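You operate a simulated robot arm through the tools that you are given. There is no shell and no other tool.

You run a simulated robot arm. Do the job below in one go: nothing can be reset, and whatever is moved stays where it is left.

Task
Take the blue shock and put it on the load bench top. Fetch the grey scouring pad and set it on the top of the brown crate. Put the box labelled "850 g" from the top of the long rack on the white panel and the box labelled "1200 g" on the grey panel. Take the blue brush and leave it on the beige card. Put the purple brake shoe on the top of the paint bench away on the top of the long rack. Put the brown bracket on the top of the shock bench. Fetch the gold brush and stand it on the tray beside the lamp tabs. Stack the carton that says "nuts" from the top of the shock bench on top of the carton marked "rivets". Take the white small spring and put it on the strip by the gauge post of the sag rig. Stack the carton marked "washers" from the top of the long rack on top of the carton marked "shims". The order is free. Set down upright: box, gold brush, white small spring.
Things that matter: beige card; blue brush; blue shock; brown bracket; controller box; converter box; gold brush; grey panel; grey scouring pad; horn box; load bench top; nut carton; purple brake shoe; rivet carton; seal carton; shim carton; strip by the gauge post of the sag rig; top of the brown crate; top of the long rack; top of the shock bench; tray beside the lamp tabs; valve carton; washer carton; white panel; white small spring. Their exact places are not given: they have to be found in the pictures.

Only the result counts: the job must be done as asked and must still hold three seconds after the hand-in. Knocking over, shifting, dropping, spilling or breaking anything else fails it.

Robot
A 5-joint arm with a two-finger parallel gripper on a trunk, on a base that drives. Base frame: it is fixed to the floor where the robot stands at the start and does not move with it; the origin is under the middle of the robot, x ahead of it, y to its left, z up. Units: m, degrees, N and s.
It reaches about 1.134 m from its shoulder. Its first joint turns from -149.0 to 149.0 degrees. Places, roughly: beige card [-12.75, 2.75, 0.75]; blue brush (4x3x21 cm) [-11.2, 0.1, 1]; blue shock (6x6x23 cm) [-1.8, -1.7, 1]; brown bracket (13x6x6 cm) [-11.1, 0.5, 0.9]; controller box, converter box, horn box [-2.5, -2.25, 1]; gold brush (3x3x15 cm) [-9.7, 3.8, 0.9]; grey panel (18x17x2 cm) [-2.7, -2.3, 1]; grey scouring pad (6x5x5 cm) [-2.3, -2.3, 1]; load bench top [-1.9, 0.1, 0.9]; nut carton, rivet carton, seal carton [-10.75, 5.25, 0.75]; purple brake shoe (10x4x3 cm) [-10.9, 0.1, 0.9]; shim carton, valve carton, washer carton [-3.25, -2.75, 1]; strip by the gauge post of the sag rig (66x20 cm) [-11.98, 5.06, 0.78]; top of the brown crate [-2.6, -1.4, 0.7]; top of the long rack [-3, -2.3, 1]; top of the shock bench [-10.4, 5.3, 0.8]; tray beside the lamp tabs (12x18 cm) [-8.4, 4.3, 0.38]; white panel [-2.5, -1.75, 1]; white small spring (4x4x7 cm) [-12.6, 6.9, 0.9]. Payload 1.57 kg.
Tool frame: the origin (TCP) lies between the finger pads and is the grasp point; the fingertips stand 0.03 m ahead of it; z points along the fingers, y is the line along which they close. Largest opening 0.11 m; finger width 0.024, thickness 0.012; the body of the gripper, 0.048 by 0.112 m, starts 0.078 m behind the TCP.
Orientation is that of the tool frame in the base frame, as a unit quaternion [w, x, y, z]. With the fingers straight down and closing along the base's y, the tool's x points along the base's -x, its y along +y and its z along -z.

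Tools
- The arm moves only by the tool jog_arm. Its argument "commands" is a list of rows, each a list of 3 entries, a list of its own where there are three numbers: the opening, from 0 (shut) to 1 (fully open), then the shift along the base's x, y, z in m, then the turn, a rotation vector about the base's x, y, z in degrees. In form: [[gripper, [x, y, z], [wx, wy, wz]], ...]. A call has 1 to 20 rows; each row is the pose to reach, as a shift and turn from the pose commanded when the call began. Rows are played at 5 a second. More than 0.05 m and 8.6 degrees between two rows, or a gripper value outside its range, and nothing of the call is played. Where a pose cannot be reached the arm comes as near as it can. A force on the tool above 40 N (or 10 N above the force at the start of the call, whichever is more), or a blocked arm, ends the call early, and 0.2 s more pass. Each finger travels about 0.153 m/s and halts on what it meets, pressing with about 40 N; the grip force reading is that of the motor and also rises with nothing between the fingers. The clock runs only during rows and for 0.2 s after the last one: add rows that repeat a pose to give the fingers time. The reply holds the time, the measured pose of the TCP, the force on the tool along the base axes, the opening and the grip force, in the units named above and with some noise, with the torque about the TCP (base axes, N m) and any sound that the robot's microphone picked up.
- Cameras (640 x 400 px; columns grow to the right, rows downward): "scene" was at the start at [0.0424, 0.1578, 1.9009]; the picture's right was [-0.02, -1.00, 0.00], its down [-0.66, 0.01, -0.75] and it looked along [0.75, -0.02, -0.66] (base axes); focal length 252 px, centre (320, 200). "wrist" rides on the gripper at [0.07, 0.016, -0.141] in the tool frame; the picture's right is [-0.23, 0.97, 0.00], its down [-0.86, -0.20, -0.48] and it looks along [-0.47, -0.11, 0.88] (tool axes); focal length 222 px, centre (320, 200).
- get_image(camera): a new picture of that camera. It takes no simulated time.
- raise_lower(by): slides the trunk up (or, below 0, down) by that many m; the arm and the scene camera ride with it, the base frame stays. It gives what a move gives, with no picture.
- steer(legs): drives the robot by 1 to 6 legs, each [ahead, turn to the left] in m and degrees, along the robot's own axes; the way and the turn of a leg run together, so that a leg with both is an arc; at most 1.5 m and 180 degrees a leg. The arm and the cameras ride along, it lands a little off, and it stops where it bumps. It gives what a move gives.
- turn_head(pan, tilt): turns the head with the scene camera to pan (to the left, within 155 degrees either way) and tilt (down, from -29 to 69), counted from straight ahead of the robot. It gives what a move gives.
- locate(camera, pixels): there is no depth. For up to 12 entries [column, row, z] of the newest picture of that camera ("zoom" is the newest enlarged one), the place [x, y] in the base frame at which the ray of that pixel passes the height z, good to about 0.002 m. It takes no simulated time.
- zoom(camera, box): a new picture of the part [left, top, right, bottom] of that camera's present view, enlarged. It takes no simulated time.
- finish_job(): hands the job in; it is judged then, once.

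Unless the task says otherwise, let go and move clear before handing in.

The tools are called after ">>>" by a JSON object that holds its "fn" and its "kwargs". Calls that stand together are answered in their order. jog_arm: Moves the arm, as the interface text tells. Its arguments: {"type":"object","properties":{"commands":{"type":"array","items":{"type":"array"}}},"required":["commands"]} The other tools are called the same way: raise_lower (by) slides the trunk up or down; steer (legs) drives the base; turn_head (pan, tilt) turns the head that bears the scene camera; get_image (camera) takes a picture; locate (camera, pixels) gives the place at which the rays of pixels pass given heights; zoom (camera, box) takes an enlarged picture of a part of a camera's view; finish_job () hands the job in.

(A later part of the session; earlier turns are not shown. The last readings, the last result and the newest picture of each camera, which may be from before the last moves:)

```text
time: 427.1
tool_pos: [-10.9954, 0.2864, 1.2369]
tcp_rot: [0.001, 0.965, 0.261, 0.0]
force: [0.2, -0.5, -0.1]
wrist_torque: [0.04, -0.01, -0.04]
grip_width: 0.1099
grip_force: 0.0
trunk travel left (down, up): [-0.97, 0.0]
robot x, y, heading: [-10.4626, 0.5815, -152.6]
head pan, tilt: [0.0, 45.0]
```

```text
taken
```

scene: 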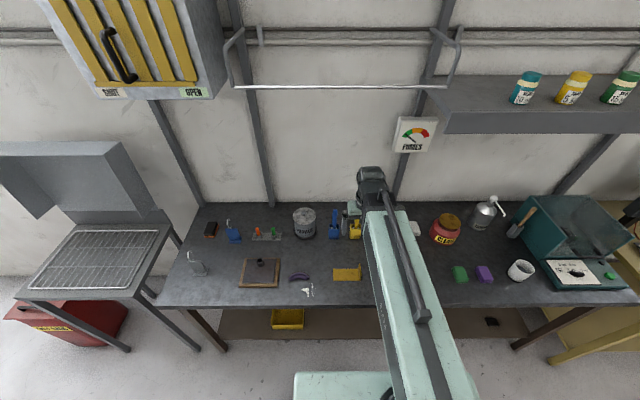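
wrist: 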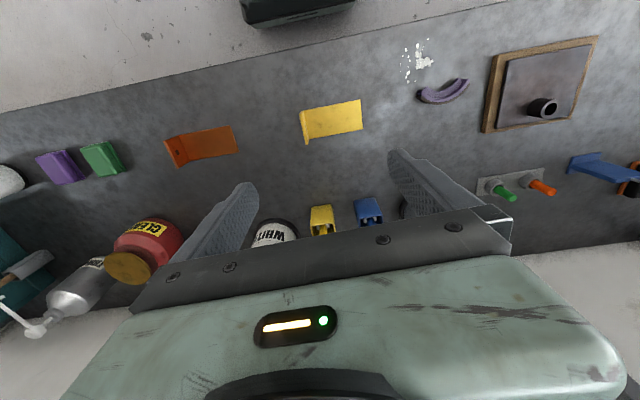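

I'll match the white powder blob and board corners in both views for the bench height.

>>> {"fn": "zoom", "kwargs": {"camera": "scene", "box": [230, 230, 390, 310]}}

>>> {"fn": "zoom", "kwargs": {"camera": "wrist", "box": [280, 20, 600, 150]}}

```text
4.00 times, centred on (310, 270) of scene
```

zoom: 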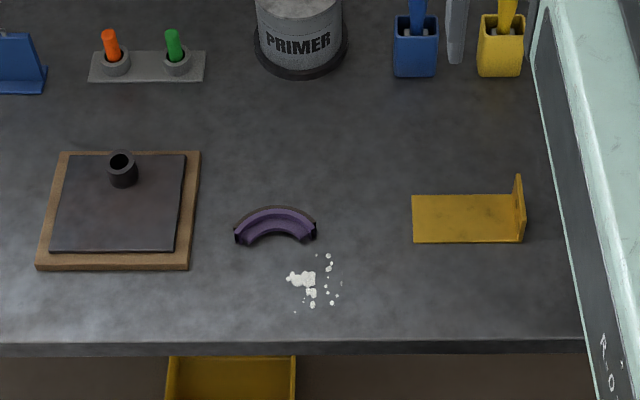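

```text
2.00 times, centred on (440, 85) of wrist
```

zoom: 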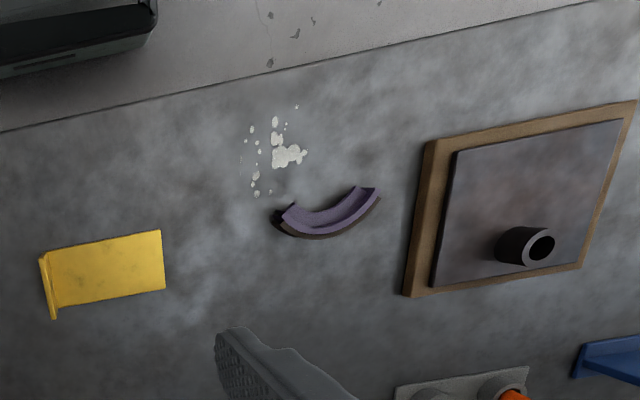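

>>> {"fn": "locate", "kwargs": {"camera": "scene", "pixels": [[304.75, 289.25, 0.84], [304.75, 289.25, 0.87], [304.75, 289.25, 0.9], [241.5, 286, 0.86], [314, 287.5, 0.86]]}}

>>> {"fn": "locate", "kwargs": {"camera": "wrist", "pixels": [[422.5, 62.5, 0.84], [422.5, 62.5, 0.87], [422.5, 62.5, 0.9]]}}

```text
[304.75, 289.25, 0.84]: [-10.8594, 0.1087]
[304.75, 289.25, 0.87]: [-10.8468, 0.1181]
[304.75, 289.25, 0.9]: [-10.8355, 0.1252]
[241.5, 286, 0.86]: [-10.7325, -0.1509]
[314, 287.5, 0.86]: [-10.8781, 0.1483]
```

```text
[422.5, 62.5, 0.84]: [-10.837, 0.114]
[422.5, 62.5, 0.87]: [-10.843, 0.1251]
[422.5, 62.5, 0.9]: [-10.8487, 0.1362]
```

The bench top is at z≈0.875 and the brush at about (−11.176,0.107). I'll lower slightly, turn the gripper so it closes across the bench depth, and go above the blue brush handle.

>>> {"fn": "raise_lower", "kwargs": {"by": -0.05}}

>>> {"fn": "jog_arm", "kwargs": {"commands": [[1, [-0.014, -0.014, 0], [0, 0, 8]], [1, [-0.028, -0.028, 0], [0, 0, 16]], [1, [-0.042, -0.042, 0], [0, 0, 24]], [1, [-0.056, -0.056, 0], [0, 0, 32]], [1, [-0.07, -0.07, 0], [0, 0, 40]], [1, [-0.084, -0.084, 0], [0, 0, 48]], [1, [-0.098, -0.098, 0], [0, 0, 56]], [1, [-0.112, -0.112, 0], [0, 0, 64]], [1, [-0.126, -0.126, 0], [0, 0, 72]], [1, [-0.14, -0.14, 0], [0, 0, 80]], [1, [-0.14, -0.14, 0], [0, 0, 87]], [1, [-0.14, -0.14, 0], [0, 0, 87]]]}}

>>> {"fn": "get_image", "kwargs": {"camera": "wrist"}}

>>> {"fn": "get_image", "kwargs": {"camera": "scene"}}

```text
time: 428.0
tool_pos: [-10.995, 0.2879, 1.1864]
tcp_rot: [0.0, 0.965, 0.261, -0.001]
force: [-0.2, -0.7, 0.4]
wrist_torque: [-0.03, 0.0, 0.01]
grip_width: 0.1104
grip_force: 0.0
trunk travel left (down, up): [-0.92, 0.05]
robot x, y, heading: [-10.4657, 0.5825, -152.8]
head pan, tilt: [0.0, 45.0]
```

```text
time: 430.6
tool_pos: [-11.1357, 0.1479, 1.1877]
tcp_rot: [0.0, 0.52, 0.854, 0.0]
force: [0.0, -0.2, -0.5]
wrist_torque: [-0.02, -0.02, 0.02]
grip_width: 0.1098
grip_force: 0.0
trunk travel left (down, up): [-0.92, 0.05]
robot x, y, heading: [-10.4643, 0.5839, -152.7]
head pan, tilt: [0.0, 45.0]
```

```text
taken
```

wrist: 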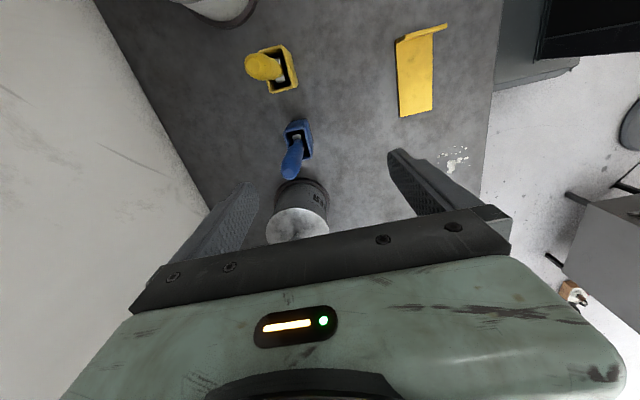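

```text
taken
```

scene: 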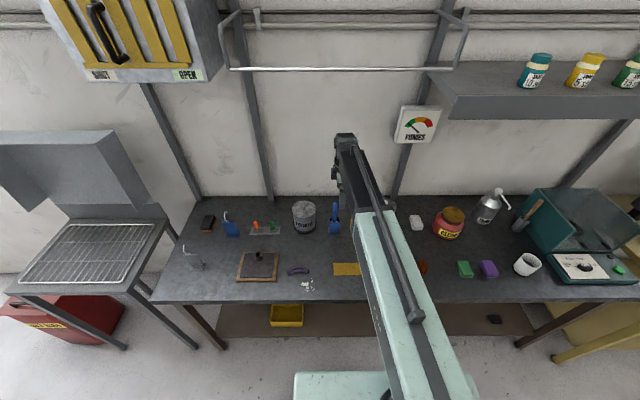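

The blue brush handle appears at (292,160) with the primer can next to it. I'll zoom in for details.

>>> {"fn": "zoom", "kwargs": {"camera": "wrist", "box": [250, 100, 350, 200]}}

>>> {"fn": "zoom", "kwargs": {"camera": "scene", "box": [310, 180, 370, 250]}}

```text
4.00 times, centred on (300, 150) of wrist
```

zoom: 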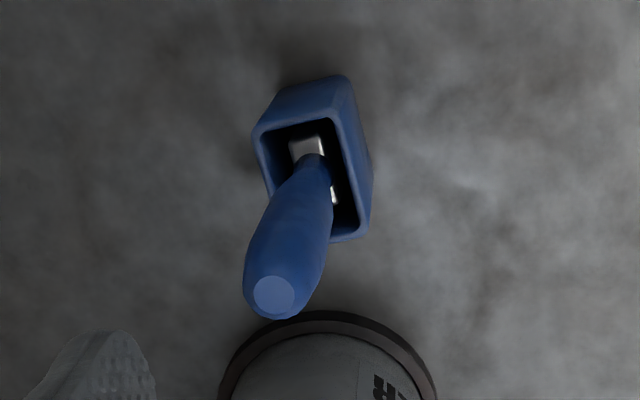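

```text
5.71 times, centred on (340, 215) of scene
```

zoom: 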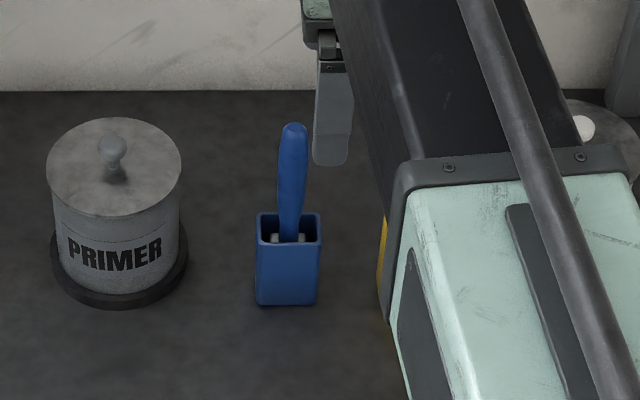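

>>> {"fn": "locate", "kwargs": {"camera": "wrist", "pixels": [[288.25, 173.75, 1.05], [288.25, 173.75, 1.08], [288.25, 173.75, 1.1], [300, 138, 0.98], [304, 140, 0.98]]}}

>>> {"fn": "locate", "kwargs": {"camera": "scene", "pixels": [[335.1, 202.4, 1.05], [335.1, 202.4, 1.08], [335.1, 202.4, 1.1], [335.1, 220, 0.98], [334.8, 232, 0.885]]}}

```text
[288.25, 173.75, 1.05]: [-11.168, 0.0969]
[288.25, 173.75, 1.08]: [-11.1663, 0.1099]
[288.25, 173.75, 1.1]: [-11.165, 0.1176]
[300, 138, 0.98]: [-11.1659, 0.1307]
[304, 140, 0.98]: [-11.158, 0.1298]
```

```text
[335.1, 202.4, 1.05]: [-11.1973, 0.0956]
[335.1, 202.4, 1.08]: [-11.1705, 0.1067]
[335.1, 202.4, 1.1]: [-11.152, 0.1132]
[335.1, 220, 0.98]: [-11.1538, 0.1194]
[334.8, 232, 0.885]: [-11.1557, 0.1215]
```

The handle's top is at z≈1.083, (−11.167,0.109). I'll centre on it, lower to TCP z≈1.04 and grip.

>>> {"fn": "jog_arm", "kwargs": {"commands": [[1, [-0.03, -0.037, 0], [0, 0, 0]], [1, [-0.03, -0.037, 0], [0, 0, 0]]]}}

>>> {"fn": "raise_lower", "kwargs": {"by": -0.09}}

>>> {"fn": "get_image", "kwargs": {"camera": "wrist"}}

```text
time: 431.2
tool_pos: [-11.1661, 0.1104, 1.1878]
tcp_rot: [0.0, 0.52, 0.854, 0.0]
force: [0.7, 0.4, 0.2]
wrist_torque: [-0.03, -0.02, -0.01]
grip_width: 0.1101
grip_force: 0.0
trunk travel left (down, up): [-0.92, 0.05]
robot x, y, heading: [-10.4647, 0.5814, -152.5]
head pan, tilt: [0.0, 45.0]
```

```text
time: 432.4
tool_pos: [-11.1675, 0.1101, 1.096]
tcp_rot: [0.0, 0.52, 0.854, 0.001]
force: [0.5, 0.1, 0.4]
wrist_torque: [0.04, 0.01, -0.02]
grip_width: 0.1101
grip_force: 0.0
trunk travel left (down, up): [-0.83, 0.14]
robot x, y, heading: [-10.4643, 0.5813, -153.2]
head pan, tilt: [0.0, 45.0]
```

```text
taken
```

wrist: 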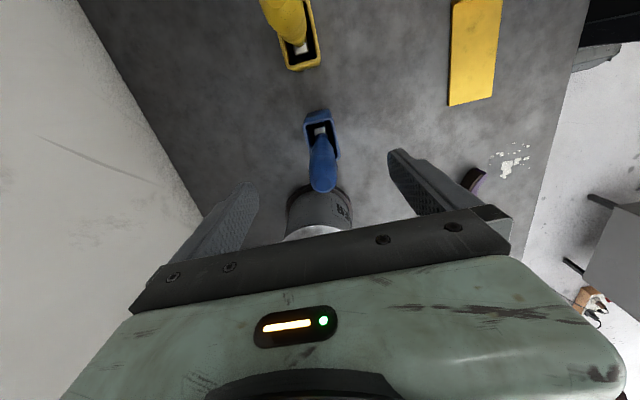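

The handle is centred between the fingers. I'll lower the rest, grip, and pull up gently.

>>> {"fn": "raise_lower", "kwargs": {"by": -0.056}}

>>> {"fn": "jog_arm", "kwargs": {"commands": [[0.7, [0, 0, 0], [0, 0, 0]], [0.5, [0, 0, 0], [0, 0, 0]], [0.35, [0, 0, 0], [0, 0, 0]], [0.2, [0, 0, 0], [0, 0, 0]], [0, [0, 0, 0], [0, 0, 0]], [0, [0, 0, 0], [0, 0, 0]], [0, [0, 0, 0], [0, 0, 0]]]}}

>>> {"fn": "raise_lower", "kwargs": {"by": 0.02}}

>>> {"fn": "get_image", "kwargs": {"camera": "wrist"}}

>>> {"fn": "zoom", "kwargs": {"camera": "scene", "box": [300, 150, 380, 250]}}

```text
time: 433.4
tool_pos: [-11.1653, 0.1099, 1.0414]
tcp_rot: [0.0, 0.52, 0.854, 0.0]
force: [0.4, 0.7, 0.4]
wrist_torque: [-0.02, 0.01, -0.01]
grip_width: 0.1102
grip_force: 0.1
trunk travel left (down, up): [-0.774, 0.196]
robot x, y, heading: [-10.4665, 0.585, -153.0]
head pan, tilt: [0.0, 45.0]
```

```text
time: 435.0
tool_pos: [-11.1669, 0.1098, 1.0392]
tcp_rot: [0.0, 0.52, 0.854, 0.001]
force: [-0.9, -0.1, -0.3]
wrist_torque: [0.03, 0.01, 0.01]
grip_width: 0.0213
grip_force: 34.8
trunk travel left (down, up): [-0.774, 0.196]
robot x, y, heading: [-10.4663, 0.587, -152.8]
head pan, tilt: [0.0, 45.0]
```

```text
time: 435.7
tool_pos: [-11.1669, 0.1094, 1.0603]
tcp_rot: [-0.001, 0.52, 0.854, 0.0]
force: [0.5, -0.4, -0.8]
wrist_torque: [0.03, -0.01, 0.02]
grip_width: 0.0213
grip_force: 34.6
trunk travel left (down, up): [-0.794, 0.176]
robot x, y, heading: [-10.4658, 0.5857, -152.7]
head pan, tilt: [0.0, 45.0]
```

```text
taken
```

wrist: 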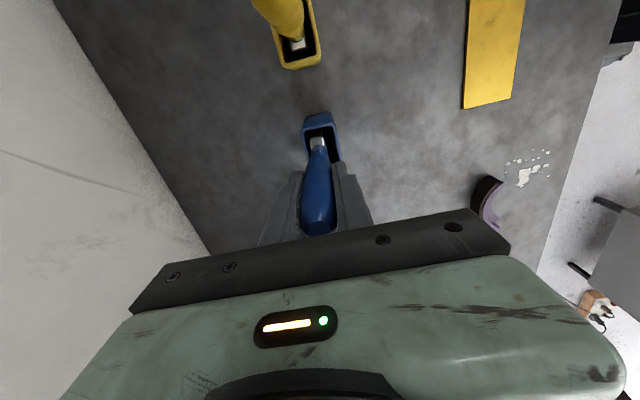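

```text
4.00 times, centred on (340, 200) of scene
```

zoom: 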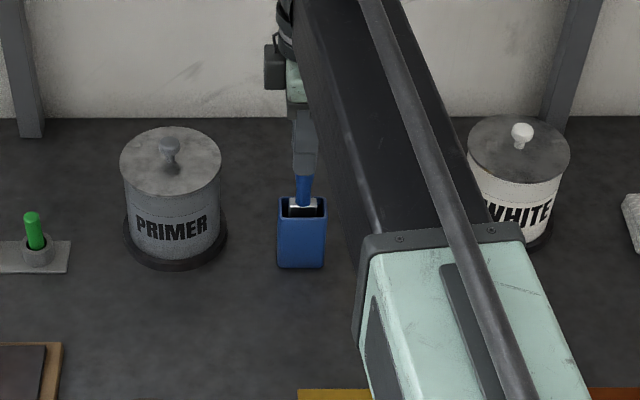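

The brush is sliding out of its holder (more ferrule visible). I'll continue up and verify the holder stays.

>>> {"fn": "raise_lower", "kwargs": {"by": 0.06}}

>>> {"fn": "raise_lower", "kwargs": {"by": 0.115}}

>>> {"fn": "get_image", "kwargs": {"camera": "wrist"}}

>>> {"fn": "zoom", "kwargs": {"camera": "scene", "box": [300, 130, 380, 260]}}

```text
time: 436.7
tool_pos: [-11.1668, 0.11, 1.1212]
tcp_rot: [0.0, 0.52, 0.854, 0.0]
force: [0.8, -0.6, -1.5]
wrist_torque: [0.04, 0.0, 0.0]
grip_width: 0.0212
grip_force: 34.8
trunk travel left (down, up): [-0.854, 0.116]
robot x, y, heading: [-10.4663, 0.5856, -152.8]
head pan, tilt: [0.0, 45.0]
```

```text
time: 438.1
tool_pos: [-11.166, 0.1103, 1.2356]
tcp_rot: [0.0, 0.52, 0.854, 0.0]
force: [0.2, 1.3, 0.0]
wrist_torque: [0.04, -0.01, 0.01]
grip_width: 0.0213
grip_force: 34.8
trunk travel left (down, up): [-0.969, 0.001]
robot x, y, heading: [-10.4677, 0.5876, -152.9]
head pan, tilt: [0.0, 45.0]
```

```text
taken
```

wrist: 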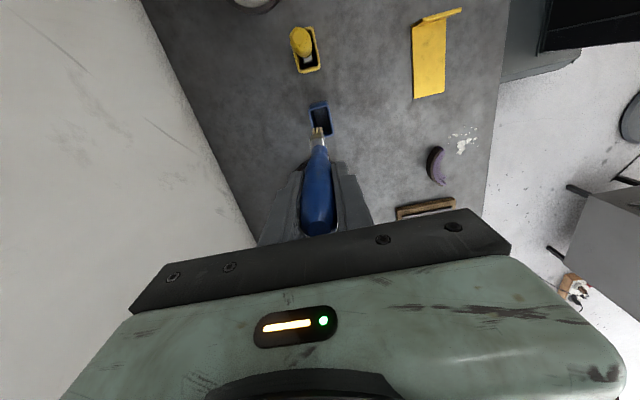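

```text
3.08 times, centred on (340, 195) of scene
```

zoom: 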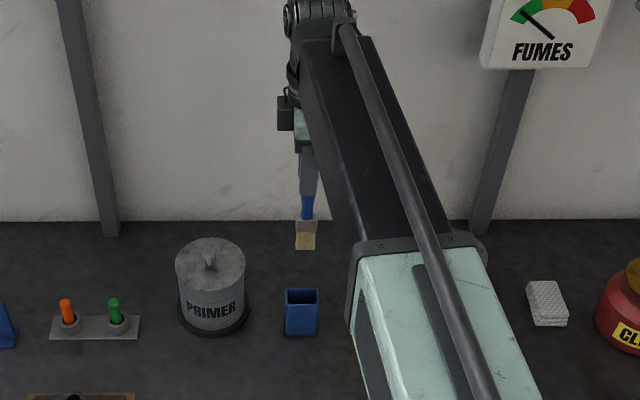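

The brush is free and its holder stayed. I'll retract, back away and drive along the benches toward the beige card.

>>> {"fn": "jog_arm", "kwargs": {"commands": [[0, [0.039, 0.028, 0], [0, 0, 0]], [0, [0.078, 0.056, 0], [0, 0, 0]], [0, [0.118, 0.083, 0], [0, 0, 0]], [0, [0.157, 0.111, 0], [0, 0, 0]], [0, [0.196, 0.139, 0], [0, 0, 0]], [0, [0.196, 0.139, 0], [0, 0, 0]]]}}

>>> {"fn": "steer", "kwargs": {"legs": [[-0.3, 0], [0, -90], [1.2, 0]]}}

>>> {"fn": "turn_head", "kwargs": {"pan": 45, "tilt": 30}}

>>> {"fn": "get_image", "kwargs": {"camera": "scene"}}

>>> {"fn": "turn_head", "kwargs": {"pan": 0, "tilt": 30}}

>>> {"fn": "get_image", "kwargs": {"camera": "scene"}}

```text
time: 439.5
tool_pos: [-10.9719, 0.2473, 1.2355]
tcp_rot: [0.001, 0.52, 0.854, 0.0]
force: [-0.4, 0.7, 0.2]
wrist_torque: [0.02, 0.0, 0.01]
grip_width: 0.0216
grip_force: 34.4
trunk travel left (down, up): [-0.969, 0.001]
robot x, y, heading: [-10.4632, 0.5844, -152.9]
head pan, tilt: [0.0, 45.0]
```

```text
time: 451.1
tool_pos: [-11.0676, 2.2915, 1.2353]
tcp_rot: [0.0, 0.972, 0.234, -0.001]
force: [0.5, 0.6, -0.5]
wrist_torque: [-0.01, -0.03, 0.03]
grip_width: 0.0214
grip_force: 35.0
trunk travel left (down, up): [-0.969, 0.001]
robot x, y, heading: [-10.7365, 1.7813, 117.4]
head pan, tilt: [0.0, 45.0]
```

```text
time: 452.2
tool_pos: [-11.0674, 2.2909, 1.2363]
tcp_rot: [-0.001, 0.972, 0.235, 0.0]
force: [0.4, -1.0, -0.2]
wrist_torque: [0.03, 0.02, -0.01]
grip_width: 0.0213
grip_force: 34.5
trunk travel left (down, up): [-0.969, 0.001]
robot x, y, heading: [-10.7342, 1.7819, 117.3]
head pan, tilt: [45.0, 30.0]
```

```text
taken
```

scene: 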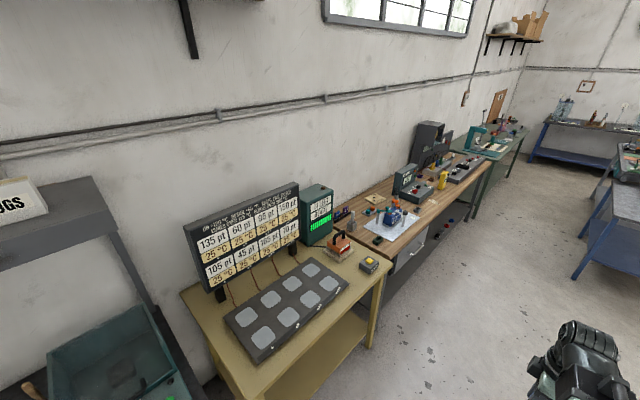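

```text
time: 453.3
tool_pos: [-11.0686, 2.2912, 1.2356]
tcp_rot: [0.001, 0.972, 0.234, 0.0]
force: [0.2, 0.8, -0.6]
wrist_torque: [-0.01, 0.03, -0.04]
grip_width: 0.0214
grip_force: 34.6
trunk travel left (down, up): [-0.969, 0.001]
robot x, y, heading: [-10.736, 1.782, 117.4]
head pan, tilt: [0.0, 30.0]
```

```text
taken
```

scene: 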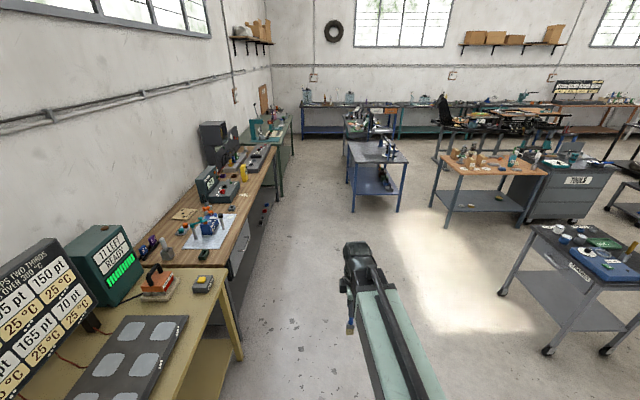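

The wood-topped bench ahead left shows a beige square at (185,213). I'll drive 1.65 m on and turn to face it.

>>> {"fn": "steer", "kwargs": {"legs": [[1.45, 0], [0.25, 0], [0, 90]]}}

>>> {"fn": "turn_head", "kwargs": {"pan": 0, "tilt": 45}}

>>> {"fn": "get_image", "kwargs": {"camera": "scene"}}

>>> {"fn": "zoom", "kwargs": {"camera": "scene", "box": [160, 130, 400, 280]}}

```text
time: 465.7
tool_pos: [-12.0172, 2.9811, 1.2379]
tcp_rot: [-0.001, 0.534, 0.846, 0.0]
force: [0.6, -1.1, -0.2]
wrist_torque: [-0.02, 0.01, -0.05]
grip_width: 0.0213
grip_force: 34.9
trunk travel left (down, up): [-0.969, 0.001]
robot x, y, heading: [-11.5087, 3.3139, -155.0]
head pan, tilt: [0.0, 30.0]
```

```text
time: 466.5
tool_pos: [-12.0177, 2.9809, 1.2366]
tcp_rot: [0.0, 0.535, 0.845, 0.0]
force: [0.0, 0.0, -1.0]
wrist_torque: [0.03, 0.0, -0.02]
grip_width: 0.0214
grip_force: 34.4
trunk travel left (down, up): [-0.969, 0.001]
robot x, y, heading: [-11.5033, 3.3078, -154.7]
head pan, tilt: [0.0, 45.0]
```

```text
taken
```

scene: 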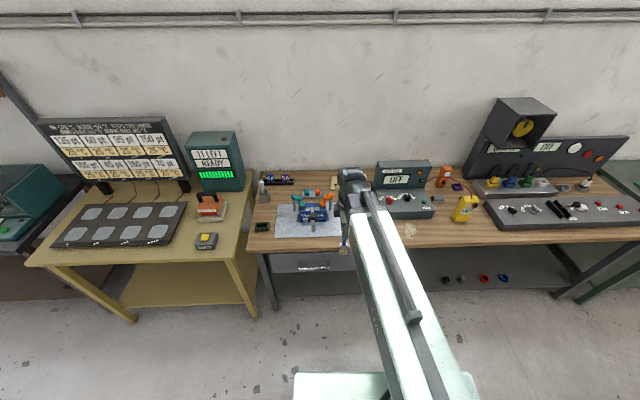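

```text
2.67 times, centred on (280, 205) of scene
```

zoom: 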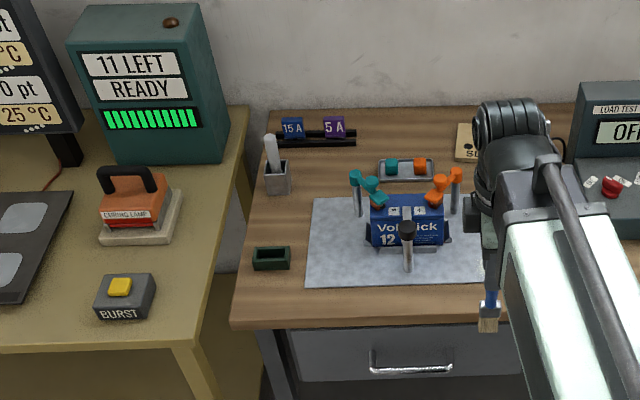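

The beige card is partly hidden behind the arm at (334,184). I'll swing the arm left to see it fully.

>>> {"fn": "jog_arm", "kwargs": {"commands": [[0, [0.02, -0.04, 0], [0, 0, 0]], [0, [0.04, -0.08, 0], [0, 0, 0]], [0, [0.06, -0.12, 0], [0, 0, 0]], [0, [0.075, -0.16, 0], [0, 0, 0]], [0, [0.09, -0.2, 0], [0, 0, 0]], [0, [0.105, -0.24, 0], [0, 0, 0]], [0, [0.105, -0.24, 0], [0, 0, 0]]]}}

>>> {"fn": "get_image", "kwargs": {"camera": "scene"}}

>>> {"fn": "zoom", "kwargs": {"camera": "scene", "box": [280, 140, 440, 250]}}

```text
time: 468.1
tool_pos: [-11.913, 2.7423, 1.2361]
tcp_rot: [-0.001, 0.535, 0.845, 0.001]
force: [-0.5, -0.1, -1.1]
wrist_torque: [0.0, 0.01, -0.03]
grip_width: 0.0209
grip_force: 34.5
trunk travel left (down, up): [-0.969, 0.001]
robot x, y, heading: [-11.5041, 3.3128, -154.8]
head pan, tilt: [0.0, 45.0]
```

```text
taken
```

scene: 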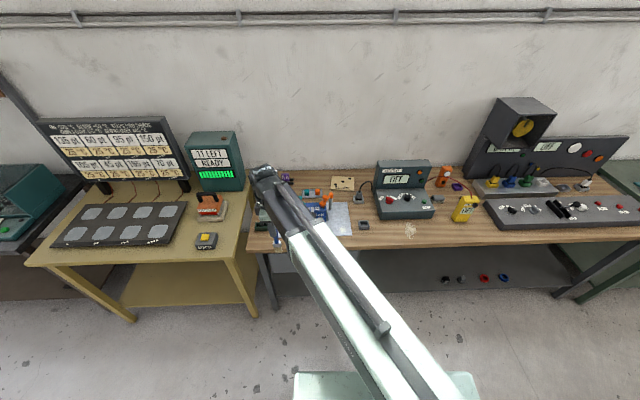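

```text
3.64 times, centred on (360, 195) of scene
```

zoom: 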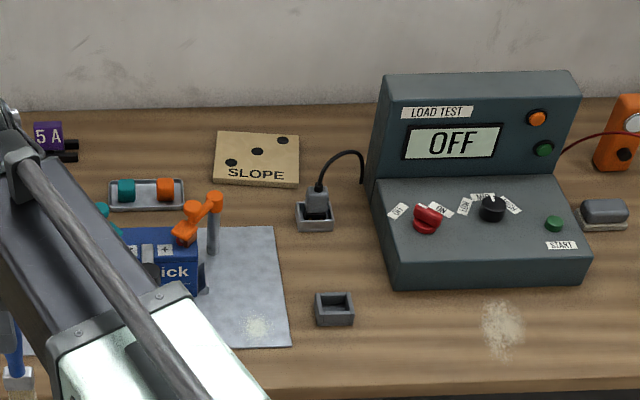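

The beige card reads "SLOPE" with three dots. I'll locate its corners and the bench edge/foot for height.

>>> {"fn": "locate", "kwargs": {"camera": "scene", "pixels": [[331.7, 176.6, 0.8], [354.2, 178.8, 0.8], [353.7, 191.7, 0.8], [330.6, 189.5, 0.8], [342, 184, 0.85], [248, 252, 0.8], [271, 310, 0.0], [420, 245, 0.8], [330, 165, 0.8]]}}

```text
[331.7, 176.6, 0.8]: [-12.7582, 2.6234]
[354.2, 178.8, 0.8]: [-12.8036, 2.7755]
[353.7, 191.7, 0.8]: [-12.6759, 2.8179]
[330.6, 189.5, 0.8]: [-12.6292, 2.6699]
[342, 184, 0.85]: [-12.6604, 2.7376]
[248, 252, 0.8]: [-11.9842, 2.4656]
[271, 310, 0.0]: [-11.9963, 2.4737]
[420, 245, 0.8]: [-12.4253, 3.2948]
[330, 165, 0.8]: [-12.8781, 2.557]
```

The card is centred near (−12.717,2.722) on a bench ~0.80 m high. To lay the brush down rather than drop it upright, I'll roll the gripper 90° and test how the tool tilts outward.

>>> {"fn": "jog_arm", "kwargs": {"commands": [[0, [0, 0, 0], [0, 0, -8.2]], [0, [0, 0, 0], [0, 0, -16.4]], [0, [0, 0, 0], [0, 0, -24.6]], [0, [0, 0, 0], [0, 0, -32.8]], [0, [0, 0, 0], [0, 0, -41]], [0, [0, 0, 0], [0, 0, -49.2]], [0, [0, 0, 0], [0, 0, -57.4]], [0, [0, 0, 0], [0, 0, -65.6]], [0, [0, 0, 0], [0, 0, -73.8]], [0, [0, 0, 0], [0, 0, -82]], [0, [0, 0, 0], [0, 0, -90]], [0, [0, 0, 0], [0, 0, -90]]]}}

>>> {"fn": "get_image", "kwargs": {"camera": "wrist"}}

```text
time: 470.7
tool_pos: [-11.9118, 2.7404, 1.2372]
tcp_rot: [0.0, 0.976, 0.218, 0.0]
force: [0.0, -0.1, -1.4]
wrist_torque: [0.01, 0.01, 0.0]
grip_width: 0.0214
grip_force: 33.5
trunk travel left (down, up): [-0.969, 0.001]
robot x, y, heading: [-11.5052, 3.3116, -154.7]
head pan, tilt: [0.0, 45.0]
```

```text
taken
```

wrist: 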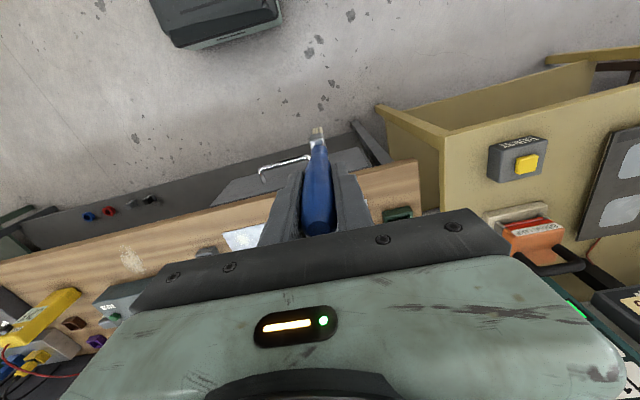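

Now a small outward tilt test (16°) to learn the wrist geometry.

>>> {"fn": "jog_arm", "kwargs": {"commands": [[0, [0, 0, 0], [-6.86, 4.11, 0]], [0, [0, 0, 0], [-13.7, 8.2, 0]], [0, [0, 0, 0], [-13.7, 8.2, 0]]]}}

```text
time: 471.5
tool_pos: [-11.9122, 2.739, 1.2452]
tcp_rot: [0.102, 0.966, 0.218, -0.096]
force: [0.2, -0.2, -0.2]
wrist_torque: [0.0, -0.04, 0.01]
grip_width: 0.0212
grip_force: 34.5
out of reach, approached as far as the arm can: row 2, 3
trunk travel left (down, up): [-0.969, 0.001]
robot x, y, heading: [-11.5028, 3.3105, -154.9]
head pan, tilt: [0.0, 45.0]
```

The wrist axis sits ~0.207 m above the TCP. I'll locate the tall items near the card (battery, orange peg, plug) to be sure the tilted arm clears them.

>>> {"fn": "locate", "kwargs": {"camera": "scene", "pixels": [[330.6, 208.7, 0.8], [330.6, 196, 0.9], [316, 219, 0.8], [320, 205, 0.9], [347.5, 200, 0.8], [347.5, 188, 0.87], [362.5, 229, 0.8], [374, 205, 0.8]]}}

>>> {"fn": "zoom", "kwargs": {"camera": "scene", "box": [290, 165, 370, 235]}}

```text
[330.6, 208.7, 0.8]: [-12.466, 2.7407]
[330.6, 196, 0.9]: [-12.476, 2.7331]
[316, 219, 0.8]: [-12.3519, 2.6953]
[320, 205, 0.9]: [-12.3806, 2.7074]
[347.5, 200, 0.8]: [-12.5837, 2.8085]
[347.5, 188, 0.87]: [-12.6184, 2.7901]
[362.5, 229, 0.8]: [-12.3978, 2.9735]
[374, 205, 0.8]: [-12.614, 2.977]
```

```text
5.71 times, centred on (330, 200) of scene
```

zoom: 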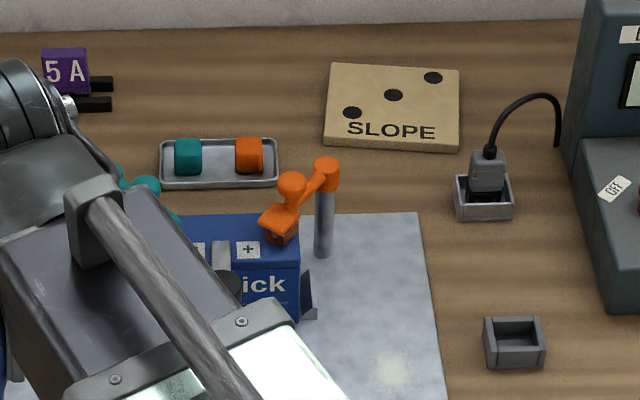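

The plug stands just in front of the card (v≈8.24) and an orange peg at v≈8.12, so the brush should lie along v≈8.17. I'll untilt, then spin the gripper half round so its camera will be on top when tilted.

>>> {"fn": "jog_arm", "kwargs": {"commands": [[0, [0, 0, -0.004], [6.86, -4.11, 0]], [0, [0, 0, -0.008], [13.75, -8.25, 0]], [0, [0, 0, -0.008], [13.75, -8.25, 0]]]}}

>>> {"fn": "jog_arm", "kwargs": {"commands": [[0, [-0.005, 0.012, 0], [0, 0, -8.5]], [0, [-0.01, 0.024, 0], [0, 0, -17]], [0, [-0.016, 0.036, 0], [0, 0, -25.5]], [0, [-0.021, 0.048, 0], [0, 0, -34]], [0, [-0.026, 0.06, 0], [0, 0, -42.5]], [0, [-0.031, 0.072, 0], [0, 0, -51]], [0, [-0.037, 0.084, 0], [0, 0, -59.5]], [0, [-0.042, 0.096, 0], [0, 0, -68]], [0, [-0.047, 0.108, 0], [0, 0, -76.5]], [0, [-0.052, 0.12, 0], [0, 0, -85]], [0, [-0.058, 0.132, 0], [0, 0, -93.5]], [0, [-0.063, 0.144, 0], [0, 0, -102]], [0, [-0.068, 0.156, 0], [0, 0, -110.5]], [0, [-0.073, 0.168, 0], [0, 0, -119]], [0, [-0.079, 0.18, 0], [0, 0, -127.5]], [0, [-0.084, 0.192, 0], [0, 0, -136]], [0, [-0.089, 0.204, 0], [0, 0, -144.5]], [0, [-0.094, 0.216, 0], [0, 0, -153]], [0, [-0.1, 0.228, 0], [0, 0, -161.5]], [0, [-0.105, 0.24, 0], [0, 0, -170]]]}}

```text
time: 472.3
tool_pos: [-11.913, 2.7394, 1.2361]
tcp_rot: [-0.002, 0.975, 0.221, 0.0]
force: [0.1, 0.0, -0.8]
wrist_torque: [-0.02, 0.02, -0.03]
grip_width: 0.0209
grip_force: 34.6
trunk travel left (down, up): [-0.969, 0.001]
robot x, y, heading: [-11.5053, 3.3088, -154.8]
head pan, tilt: [0.0, 45.0]
```

```text
time: 476.5
tool_pos: [-12.0262, 2.9937, 1.2359]
tcp_rot: [0.001, -0.335, 0.942, -0.004]
force: [1.1, -0.5, -0.7]
wrist_torque: [0.02, -0.04, 0.04]
grip_width: 0.0216
grip_force: 34.7
out of reach, approached as far as the arm can: row 20
trunk travel left (down, up): [-0.969, 0.001]
robot x, y, heading: [-11.502, 3.3116, -154.9]
head pan, tilt: [0.0, 45.0]
```

The roll is near its limit (closing axis ~124–129°, good enough). I'll drive 0.27 m closer and re-measure.

>>> {"fn": "steer", "kwargs": {"legs": [[0, 1.5], [0.27, 0]]}}

>>> {"fn": "get_image", "kwargs": {"camera": "scene"}}

>>> {"fn": "zoom", "kwargs": {"camera": "scene", "box": [260, 150, 420, 260]}}

>>> {"fn": "get_image", "kwargs": {"camera": "wrist"}}

```text
time: 478.8
tool_pos: [-12.2602, 2.8616, 1.2358]
tcp_rot: [0.001, -0.347, 0.938, -0.004]
force: [-0.5, -0.3, -1.3]
wrist_torque: [-0.01, -0.01, -0.02]
grip_width: 0.0213
grip_force: 34.3
trunk travel left (down, up): [-0.969, 0.001]
robot x, y, heading: [-11.7487, 3.1919, -153.1]
head pan, tilt: [0.0, 45.0]
```

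```text
taken
```

scene: 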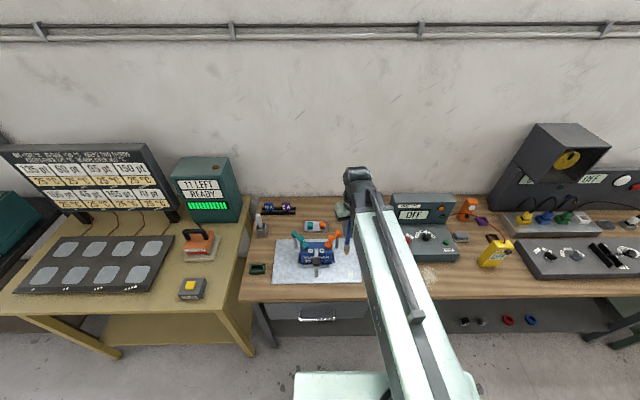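

```text
3.64 times, centred on (340, 205) of scene
```

zoom: 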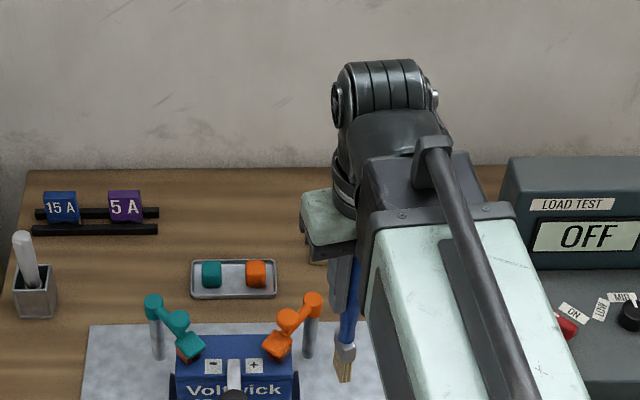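

```text
taken
```

wrist: 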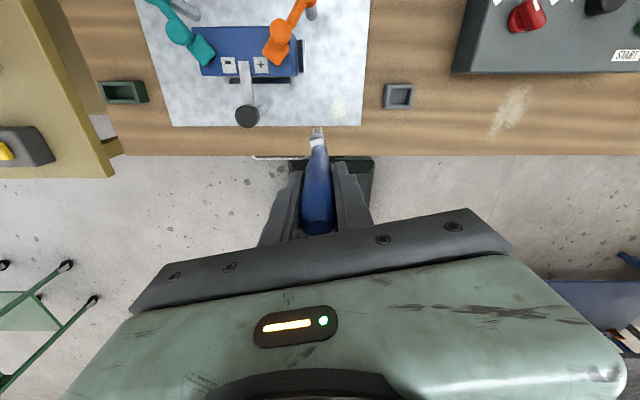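

>>> {"fn": "locate", "kwargs": {"camera": "wrist", "pixels": [[172, 125, 0.78], [172, 125, 0.8], [172, 125, 0.82], [398, 95, 0.82], [312, 12, 0.8], [283, 40, 0.95]]}}

>>> {"fn": "locate", "kwargs": {"camera": "scene", "pixels": [[273, 281.5, 0.78], [273, 281.5, 0.8], [273, 281.5, 0.82], [337.5, 232, 0.93], [337.5, 248, 0.8]]}}

>>> {"fn": "zoom", "kwargs": {"camera": "wrist", "box": [130, 0, 450, 170]}}

>>> {"fn": "zoom", "kwargs": {"camera": "scene", "box": [250, 200, 370, 300]}}

```text
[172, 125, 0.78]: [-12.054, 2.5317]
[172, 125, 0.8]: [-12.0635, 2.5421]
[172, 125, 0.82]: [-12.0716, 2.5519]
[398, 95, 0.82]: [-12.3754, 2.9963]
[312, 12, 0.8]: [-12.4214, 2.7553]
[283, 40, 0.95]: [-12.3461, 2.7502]
```

```text
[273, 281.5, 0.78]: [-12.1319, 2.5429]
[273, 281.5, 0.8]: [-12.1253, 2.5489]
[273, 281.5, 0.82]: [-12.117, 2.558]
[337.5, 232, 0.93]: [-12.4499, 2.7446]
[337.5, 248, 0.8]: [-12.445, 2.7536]
```

```text
2.00 times, centred on (290, 85) of wrist
```

zoom: 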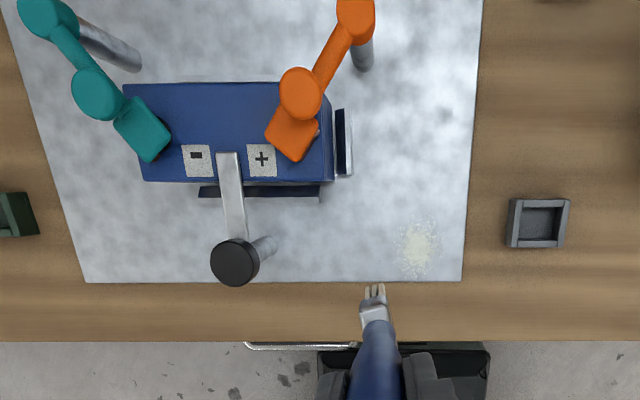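

```text
4.00 times, centred on (310, 250) of scene
```

zoom: 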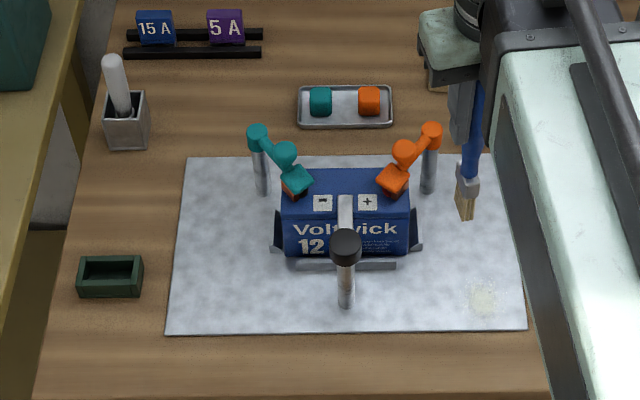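

Cross-checking the paper's corner puts this bench at z≈0.855, so the card is centred near u 10.00, v 8.21. I'll extend toward it and tilt the brush 55° outward while still high.

>>> {"fn": "jog_arm", "kwargs": {"commands": [[0, [-0.039, -0.0155, 0], [0, 0, 0]], [0, [-0.077, -0.031, 0], [0, 0, 0]], [0, [-0.116, -0.0465, 0], [0, 0, 0]], [0, [-0.155, -0.062, 0], [0, 0, 0]], [0, [-0.193, -0.0775, 0], [0, 0, 0]], [0, [-0.232, -0.093, 0], [0, 0, 0]], [0, [-0.232, -0.093, 0.002], [-3.82, 6.87, 0]], [0, [-0.232, -0.093, 0.0077], [-7.64, 13.73, 0]], [0, [-0.232, -0.093, 0.0173], [-11.46, 20.6, 0]], [0, [-0.232, -0.093, 0.0303], [-15.28, 27.46, 0]], [0, [-0.232, -0.093, 0.0468], [-19.1, 34.3, 0]], [0, [-0.232, -0.093, 0.0661], [-22.92, 41.2, 0]], [0, [-0.232, -0.093, 0.0883], [-26.74, 48.06, 0]], [0, [-0.232, -0.093, 0.0883], [-26.74, 48.06, 0]]]}}

>>> {"fn": "get_image", "kwargs": {"camera": "scene"}}

>>> {"fn": "get_image", "kwargs": {"camera": "wrist"}}

```text
time: 481.8
tool_pos: [-12.4918, 2.7686, 1.3373]
tcp_rot: [-0.455, -0.309, 0.832, -0.074]
force: [0.0, -0.7, -0.7]
wrist_torque: [0.0, -0.04, 0.04]
grip_width: 0.0211
grip_force: 34.4
out of reach, approached as far as the arm can: row 10, 11, 12, 13, 14
trunk travel left (down, up): [-0.969, 0.001]
robot x, y, heading: [-11.7451, 3.1902, -153.5]
head pan, tilt: [0.0, 45.0]
```

```text
taken
```

scene: 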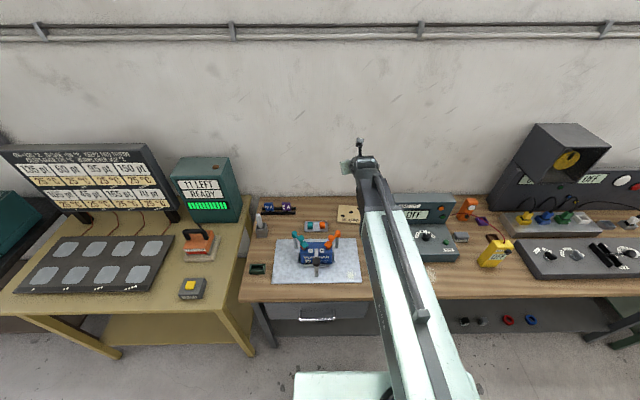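

```text
taken
```

wrist: 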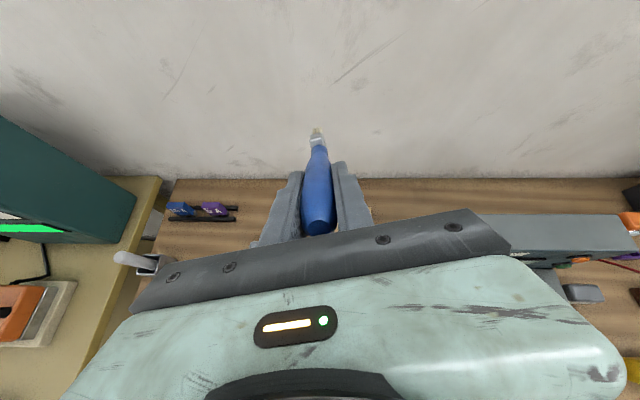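

The tool tilted 55° fine, and the card is visible again at (348,213). I'll zoom and relocate the card's corners at its true height.

>>> {"fn": "zoom", "kwargs": {"camera": "scene", "box": [300, 180, 400, 260]}}

```text
5.00 times, centred on (350, 220) of scene
```

zoom: 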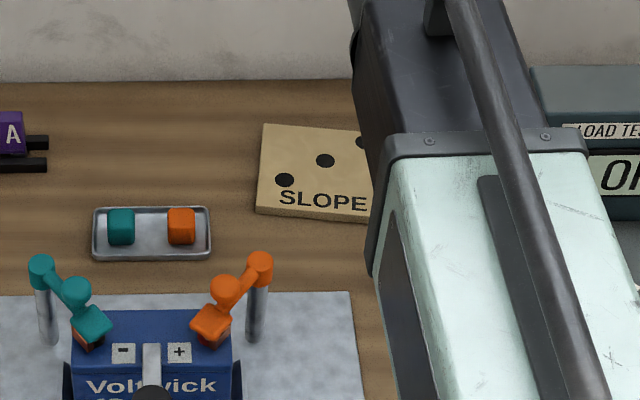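

>>> {"fn": "locate", "kwargs": {"camera": "zoom", "pixels": [[325, 160, 0.865], [262, 123, 0.865], [256, 208, 0.865], [325, 160, 0.85], [300, 82, 0.855], [258, 255, 0.96], [256, 340, 0.855], [255, 218, 0.855]]}}

```text
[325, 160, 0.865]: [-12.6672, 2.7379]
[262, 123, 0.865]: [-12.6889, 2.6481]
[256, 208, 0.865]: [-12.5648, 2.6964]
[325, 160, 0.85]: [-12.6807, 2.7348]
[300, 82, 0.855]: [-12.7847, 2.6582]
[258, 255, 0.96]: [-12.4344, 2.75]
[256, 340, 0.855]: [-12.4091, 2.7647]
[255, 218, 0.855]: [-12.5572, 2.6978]
```

The card spans u 9.955–10.09, v 8.13–8.29. I'll extend so the bristle tip comes to u≈10.10, v≈8.18 and lower most of the way.

>>> {"fn": "jog_arm", "kwargs": {"commands": [[0, [-0.038, -0.01, 0], [0, 0, 0]], [0, [-0.076, -0.02, 0], [0, 0, 0]], [0, [-0.113, -0.03, 0], [0, 0, 0]], [0, [-0.113, -0.03, 0], [0, 0, 0]]]}}

>>> {"fn": "raise_lower", "kwargs": {"by": -0.25}}

>>> {"fn": "get_image", "kwargs": {"camera": "wrist"}}

>>> {"fn": "get_image", "kwargs": {"camera": "scene"}}

```text
time: 482.8
tool_pos: [-12.604, 2.7371, 1.3379]
tcp_rot: [-0.456, -0.309, 0.832, -0.075]
force: [-0.6, -0.2, -0.7]
wrist_torque: [0.02, -0.06, 0.03]
grip_width: 0.0211
grip_force: 34.4
trunk travel left (down, up): [-0.969, 0.001]
robot x, y, heading: [-11.7478, 3.1917, -153.4]
head pan, tilt: [0.0, 45.0]
```

```text
time: 485.3
tool_pos: [-12.6045, 2.737, 1.0876]
tcp_rot: [-0.456, -0.309, 0.831, -0.075]
force: [-0.2, 0.3, -0.5]
wrist_torque: [0.03, -0.03, 0.01]
grip_width: 0.0216
grip_force: 34.3
trunk travel left (down, up): [-0.719, 0.251]
robot x, y, heading: [-11.7437, 3.1897, -153.1]
head pan, tilt: [0.0, 45.0]
```

```text
taken
```

wrist: 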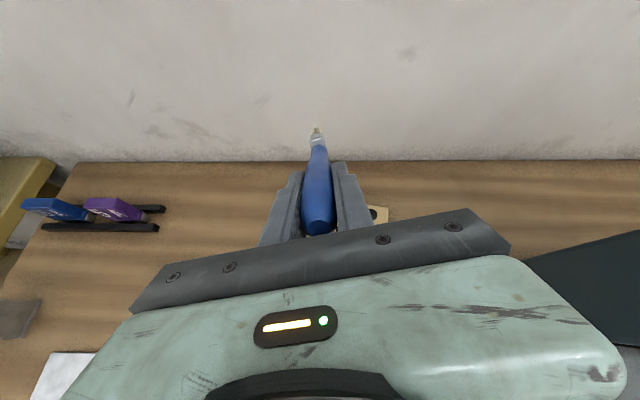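

```text
taken
```

scene: 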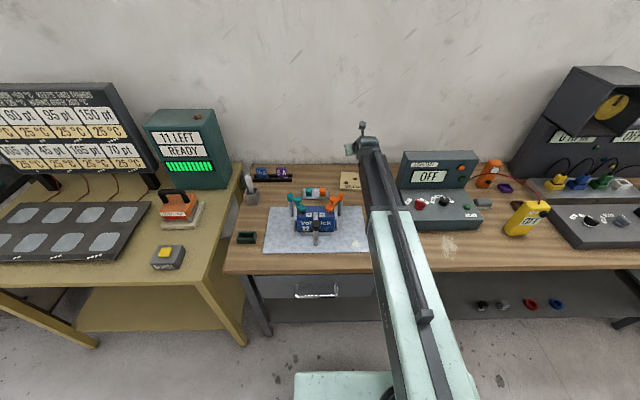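

Everything is clear; I'll lower further and then feel for contact.

>>> {"fn": "raise_lower", "kwargs": {"by": -0.1}}

>>> {"fn": "get_image", "kwargs": {"camera": "wrist"}}

>>> {"fn": "get_image", "kwargs": {"camera": "scene"}}

>>> {"fn": "zoom", "kwargs": {"camera": "scene", "box": [300, 90, 440, 210]}}

```text
time: 486.7
tool_pos: [-12.6029, 2.7385, 0.9876]
tcp_rot: [-0.456, -0.308, 0.832, -0.073]
force: [-0.2, -0.4, -0.7]
wrist_torque: [0.0, -0.05, 0.0]
grip_width: 0.0211
grip_force: 34.5
trunk travel left (down, up): [-0.619, 0.351]
robot x, y, heading: [-11.7444, 3.1859, -153.4]
head pan, tilt: [0.0, 45.0]
```

```text
taken
```

wrist: 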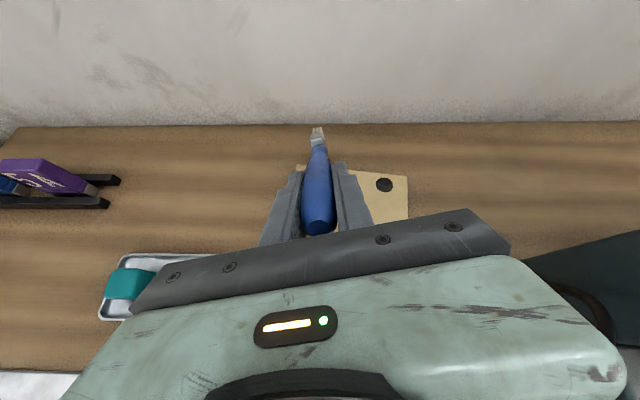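

```text
taken
```

scene: 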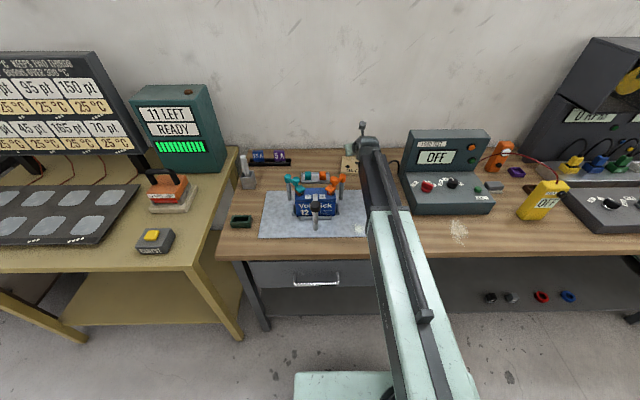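

```text
3.33 times, centred on (370, 150) of scene
```

zoom: 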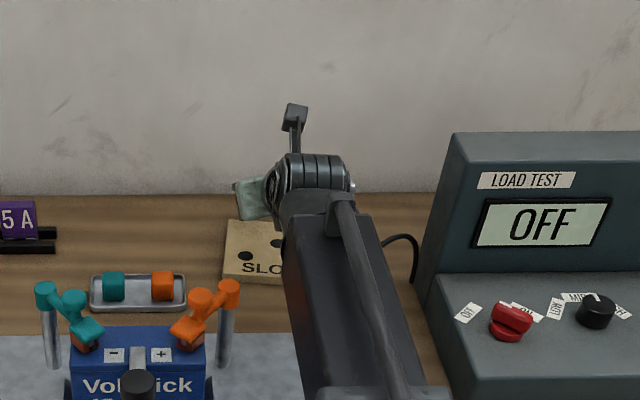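

The brush lies across the card's left part in the wrist view (card columns 297–408, brush ~318). I'll step down to contact.

>>> {"fn": "raise_lower", "kwargs": {"by": -0.025}}

>>> {"fn": "raise_lower", "kwargs": {"by": -0.006}}

>>> {"fn": "get_image", "kwargs": {"camera": "wrist"}}

```text
time: 487.4
tool_pos: [-12.6036, 2.7375, 0.9629]
tcp_rot: [-0.457, -0.308, 0.831, -0.074]
force: [-2.4, -1.7, 3.5]
wrist_torque: [-0.37, 0.63, -0.01]
grip_width: 0.0211
grip_force: 34.3
trunk travel left (down, up): [-0.594, 0.376]
robot x, y, heading: [-11.7475, 3.19, -153.6]
head pan, tilt: [0.0, 45.0]
```

```text
time: 487.9
tool_pos: [-12.6051, 2.7367, 0.9571]
tcp_rot: [-0.457, -0.308, 0.831, -0.074]
force: [-3.7, -0.4, 5.5]
wrist_torque: [-0.42, 0.9, -0.17]
grip_width: 0.0214
grip_force: 34.7
trunk travel left (down, up): [-0.588, 0.382]
robot x, y, heading: [-11.7441, 3.1894, -153.6]
head pan, tilt: [0.0, 45.0]
```

```text
taken
```

wrist: 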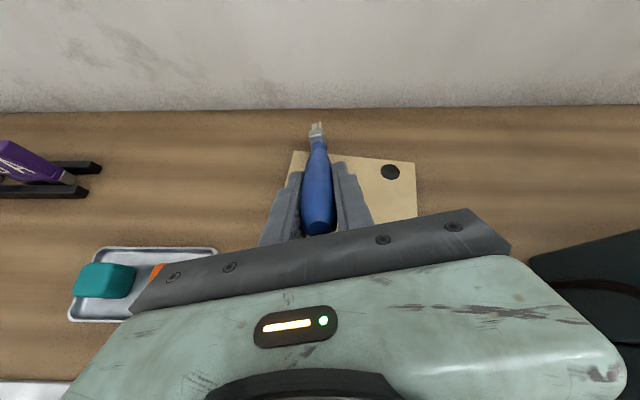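

>>> {"fn": "locate", "kwargs": {"camera": "wrist", "pixels": [[317, 125, 0.858], [317, 154, 0.865], [293, 152, 0.865], [415, 163, 0.865], [417, 215, 0.865], [390, 171, 0.865]]}}

```text
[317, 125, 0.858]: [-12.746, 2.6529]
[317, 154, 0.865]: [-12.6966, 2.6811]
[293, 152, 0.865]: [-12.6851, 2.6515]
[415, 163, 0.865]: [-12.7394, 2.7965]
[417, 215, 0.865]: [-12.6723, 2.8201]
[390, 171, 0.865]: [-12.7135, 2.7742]
```

The tip rests at u≈10.134 and the brush's middle will fall at u≈10.03, well inside the card. I'll open the fingers only slightly so they guide the handle down.

>>> {"fn": "jog_arm", "kwargs": {"commands": [[0.22, [0, 0, 0], [0, 0, 0]], [0.26, [0, 0, 0], [0, 0, 0]], [0.3, [0, 0, 0], [0, 0, 0]], [0.36, [0, 0, 0], [0, 0, 0]], [0.42, [0, 0, 0], [0, 0, 0]], [0.42, [0, 0, 0], [0, 0, 0]], [0.42, [0, 0, 0], [0, 0, 0]]]}}

>>> {"fn": "get_image", "kwargs": {"camera": "wrist"}}

```text
time: 489.5
tool_pos: [-12.6037, 2.7388, 0.9567]
tcp_rot: [-0.456, -0.309, 0.831, -0.074]
force: [-0.2, -0.1, -0.2]
wrist_torque: [0.01, -0.02, 0.01]
grip_width: 0.0459
grip_force: 0.0
trunk travel left (down, up): [-0.588, 0.382]
robot x, y, heading: [-11.7444, 3.1894, -153.4]
head pan, tilt: [0.0, 45.0]
```

```text
taken
```

wrist: 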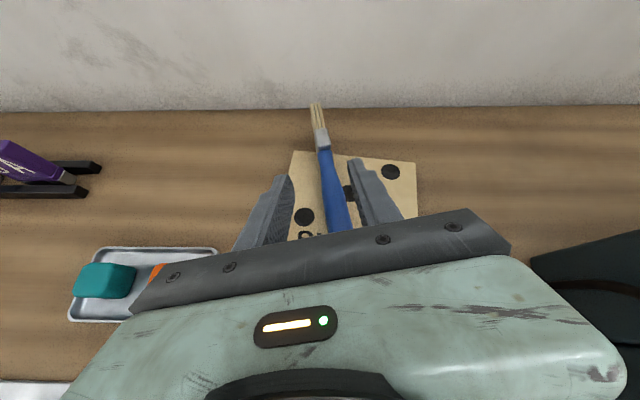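

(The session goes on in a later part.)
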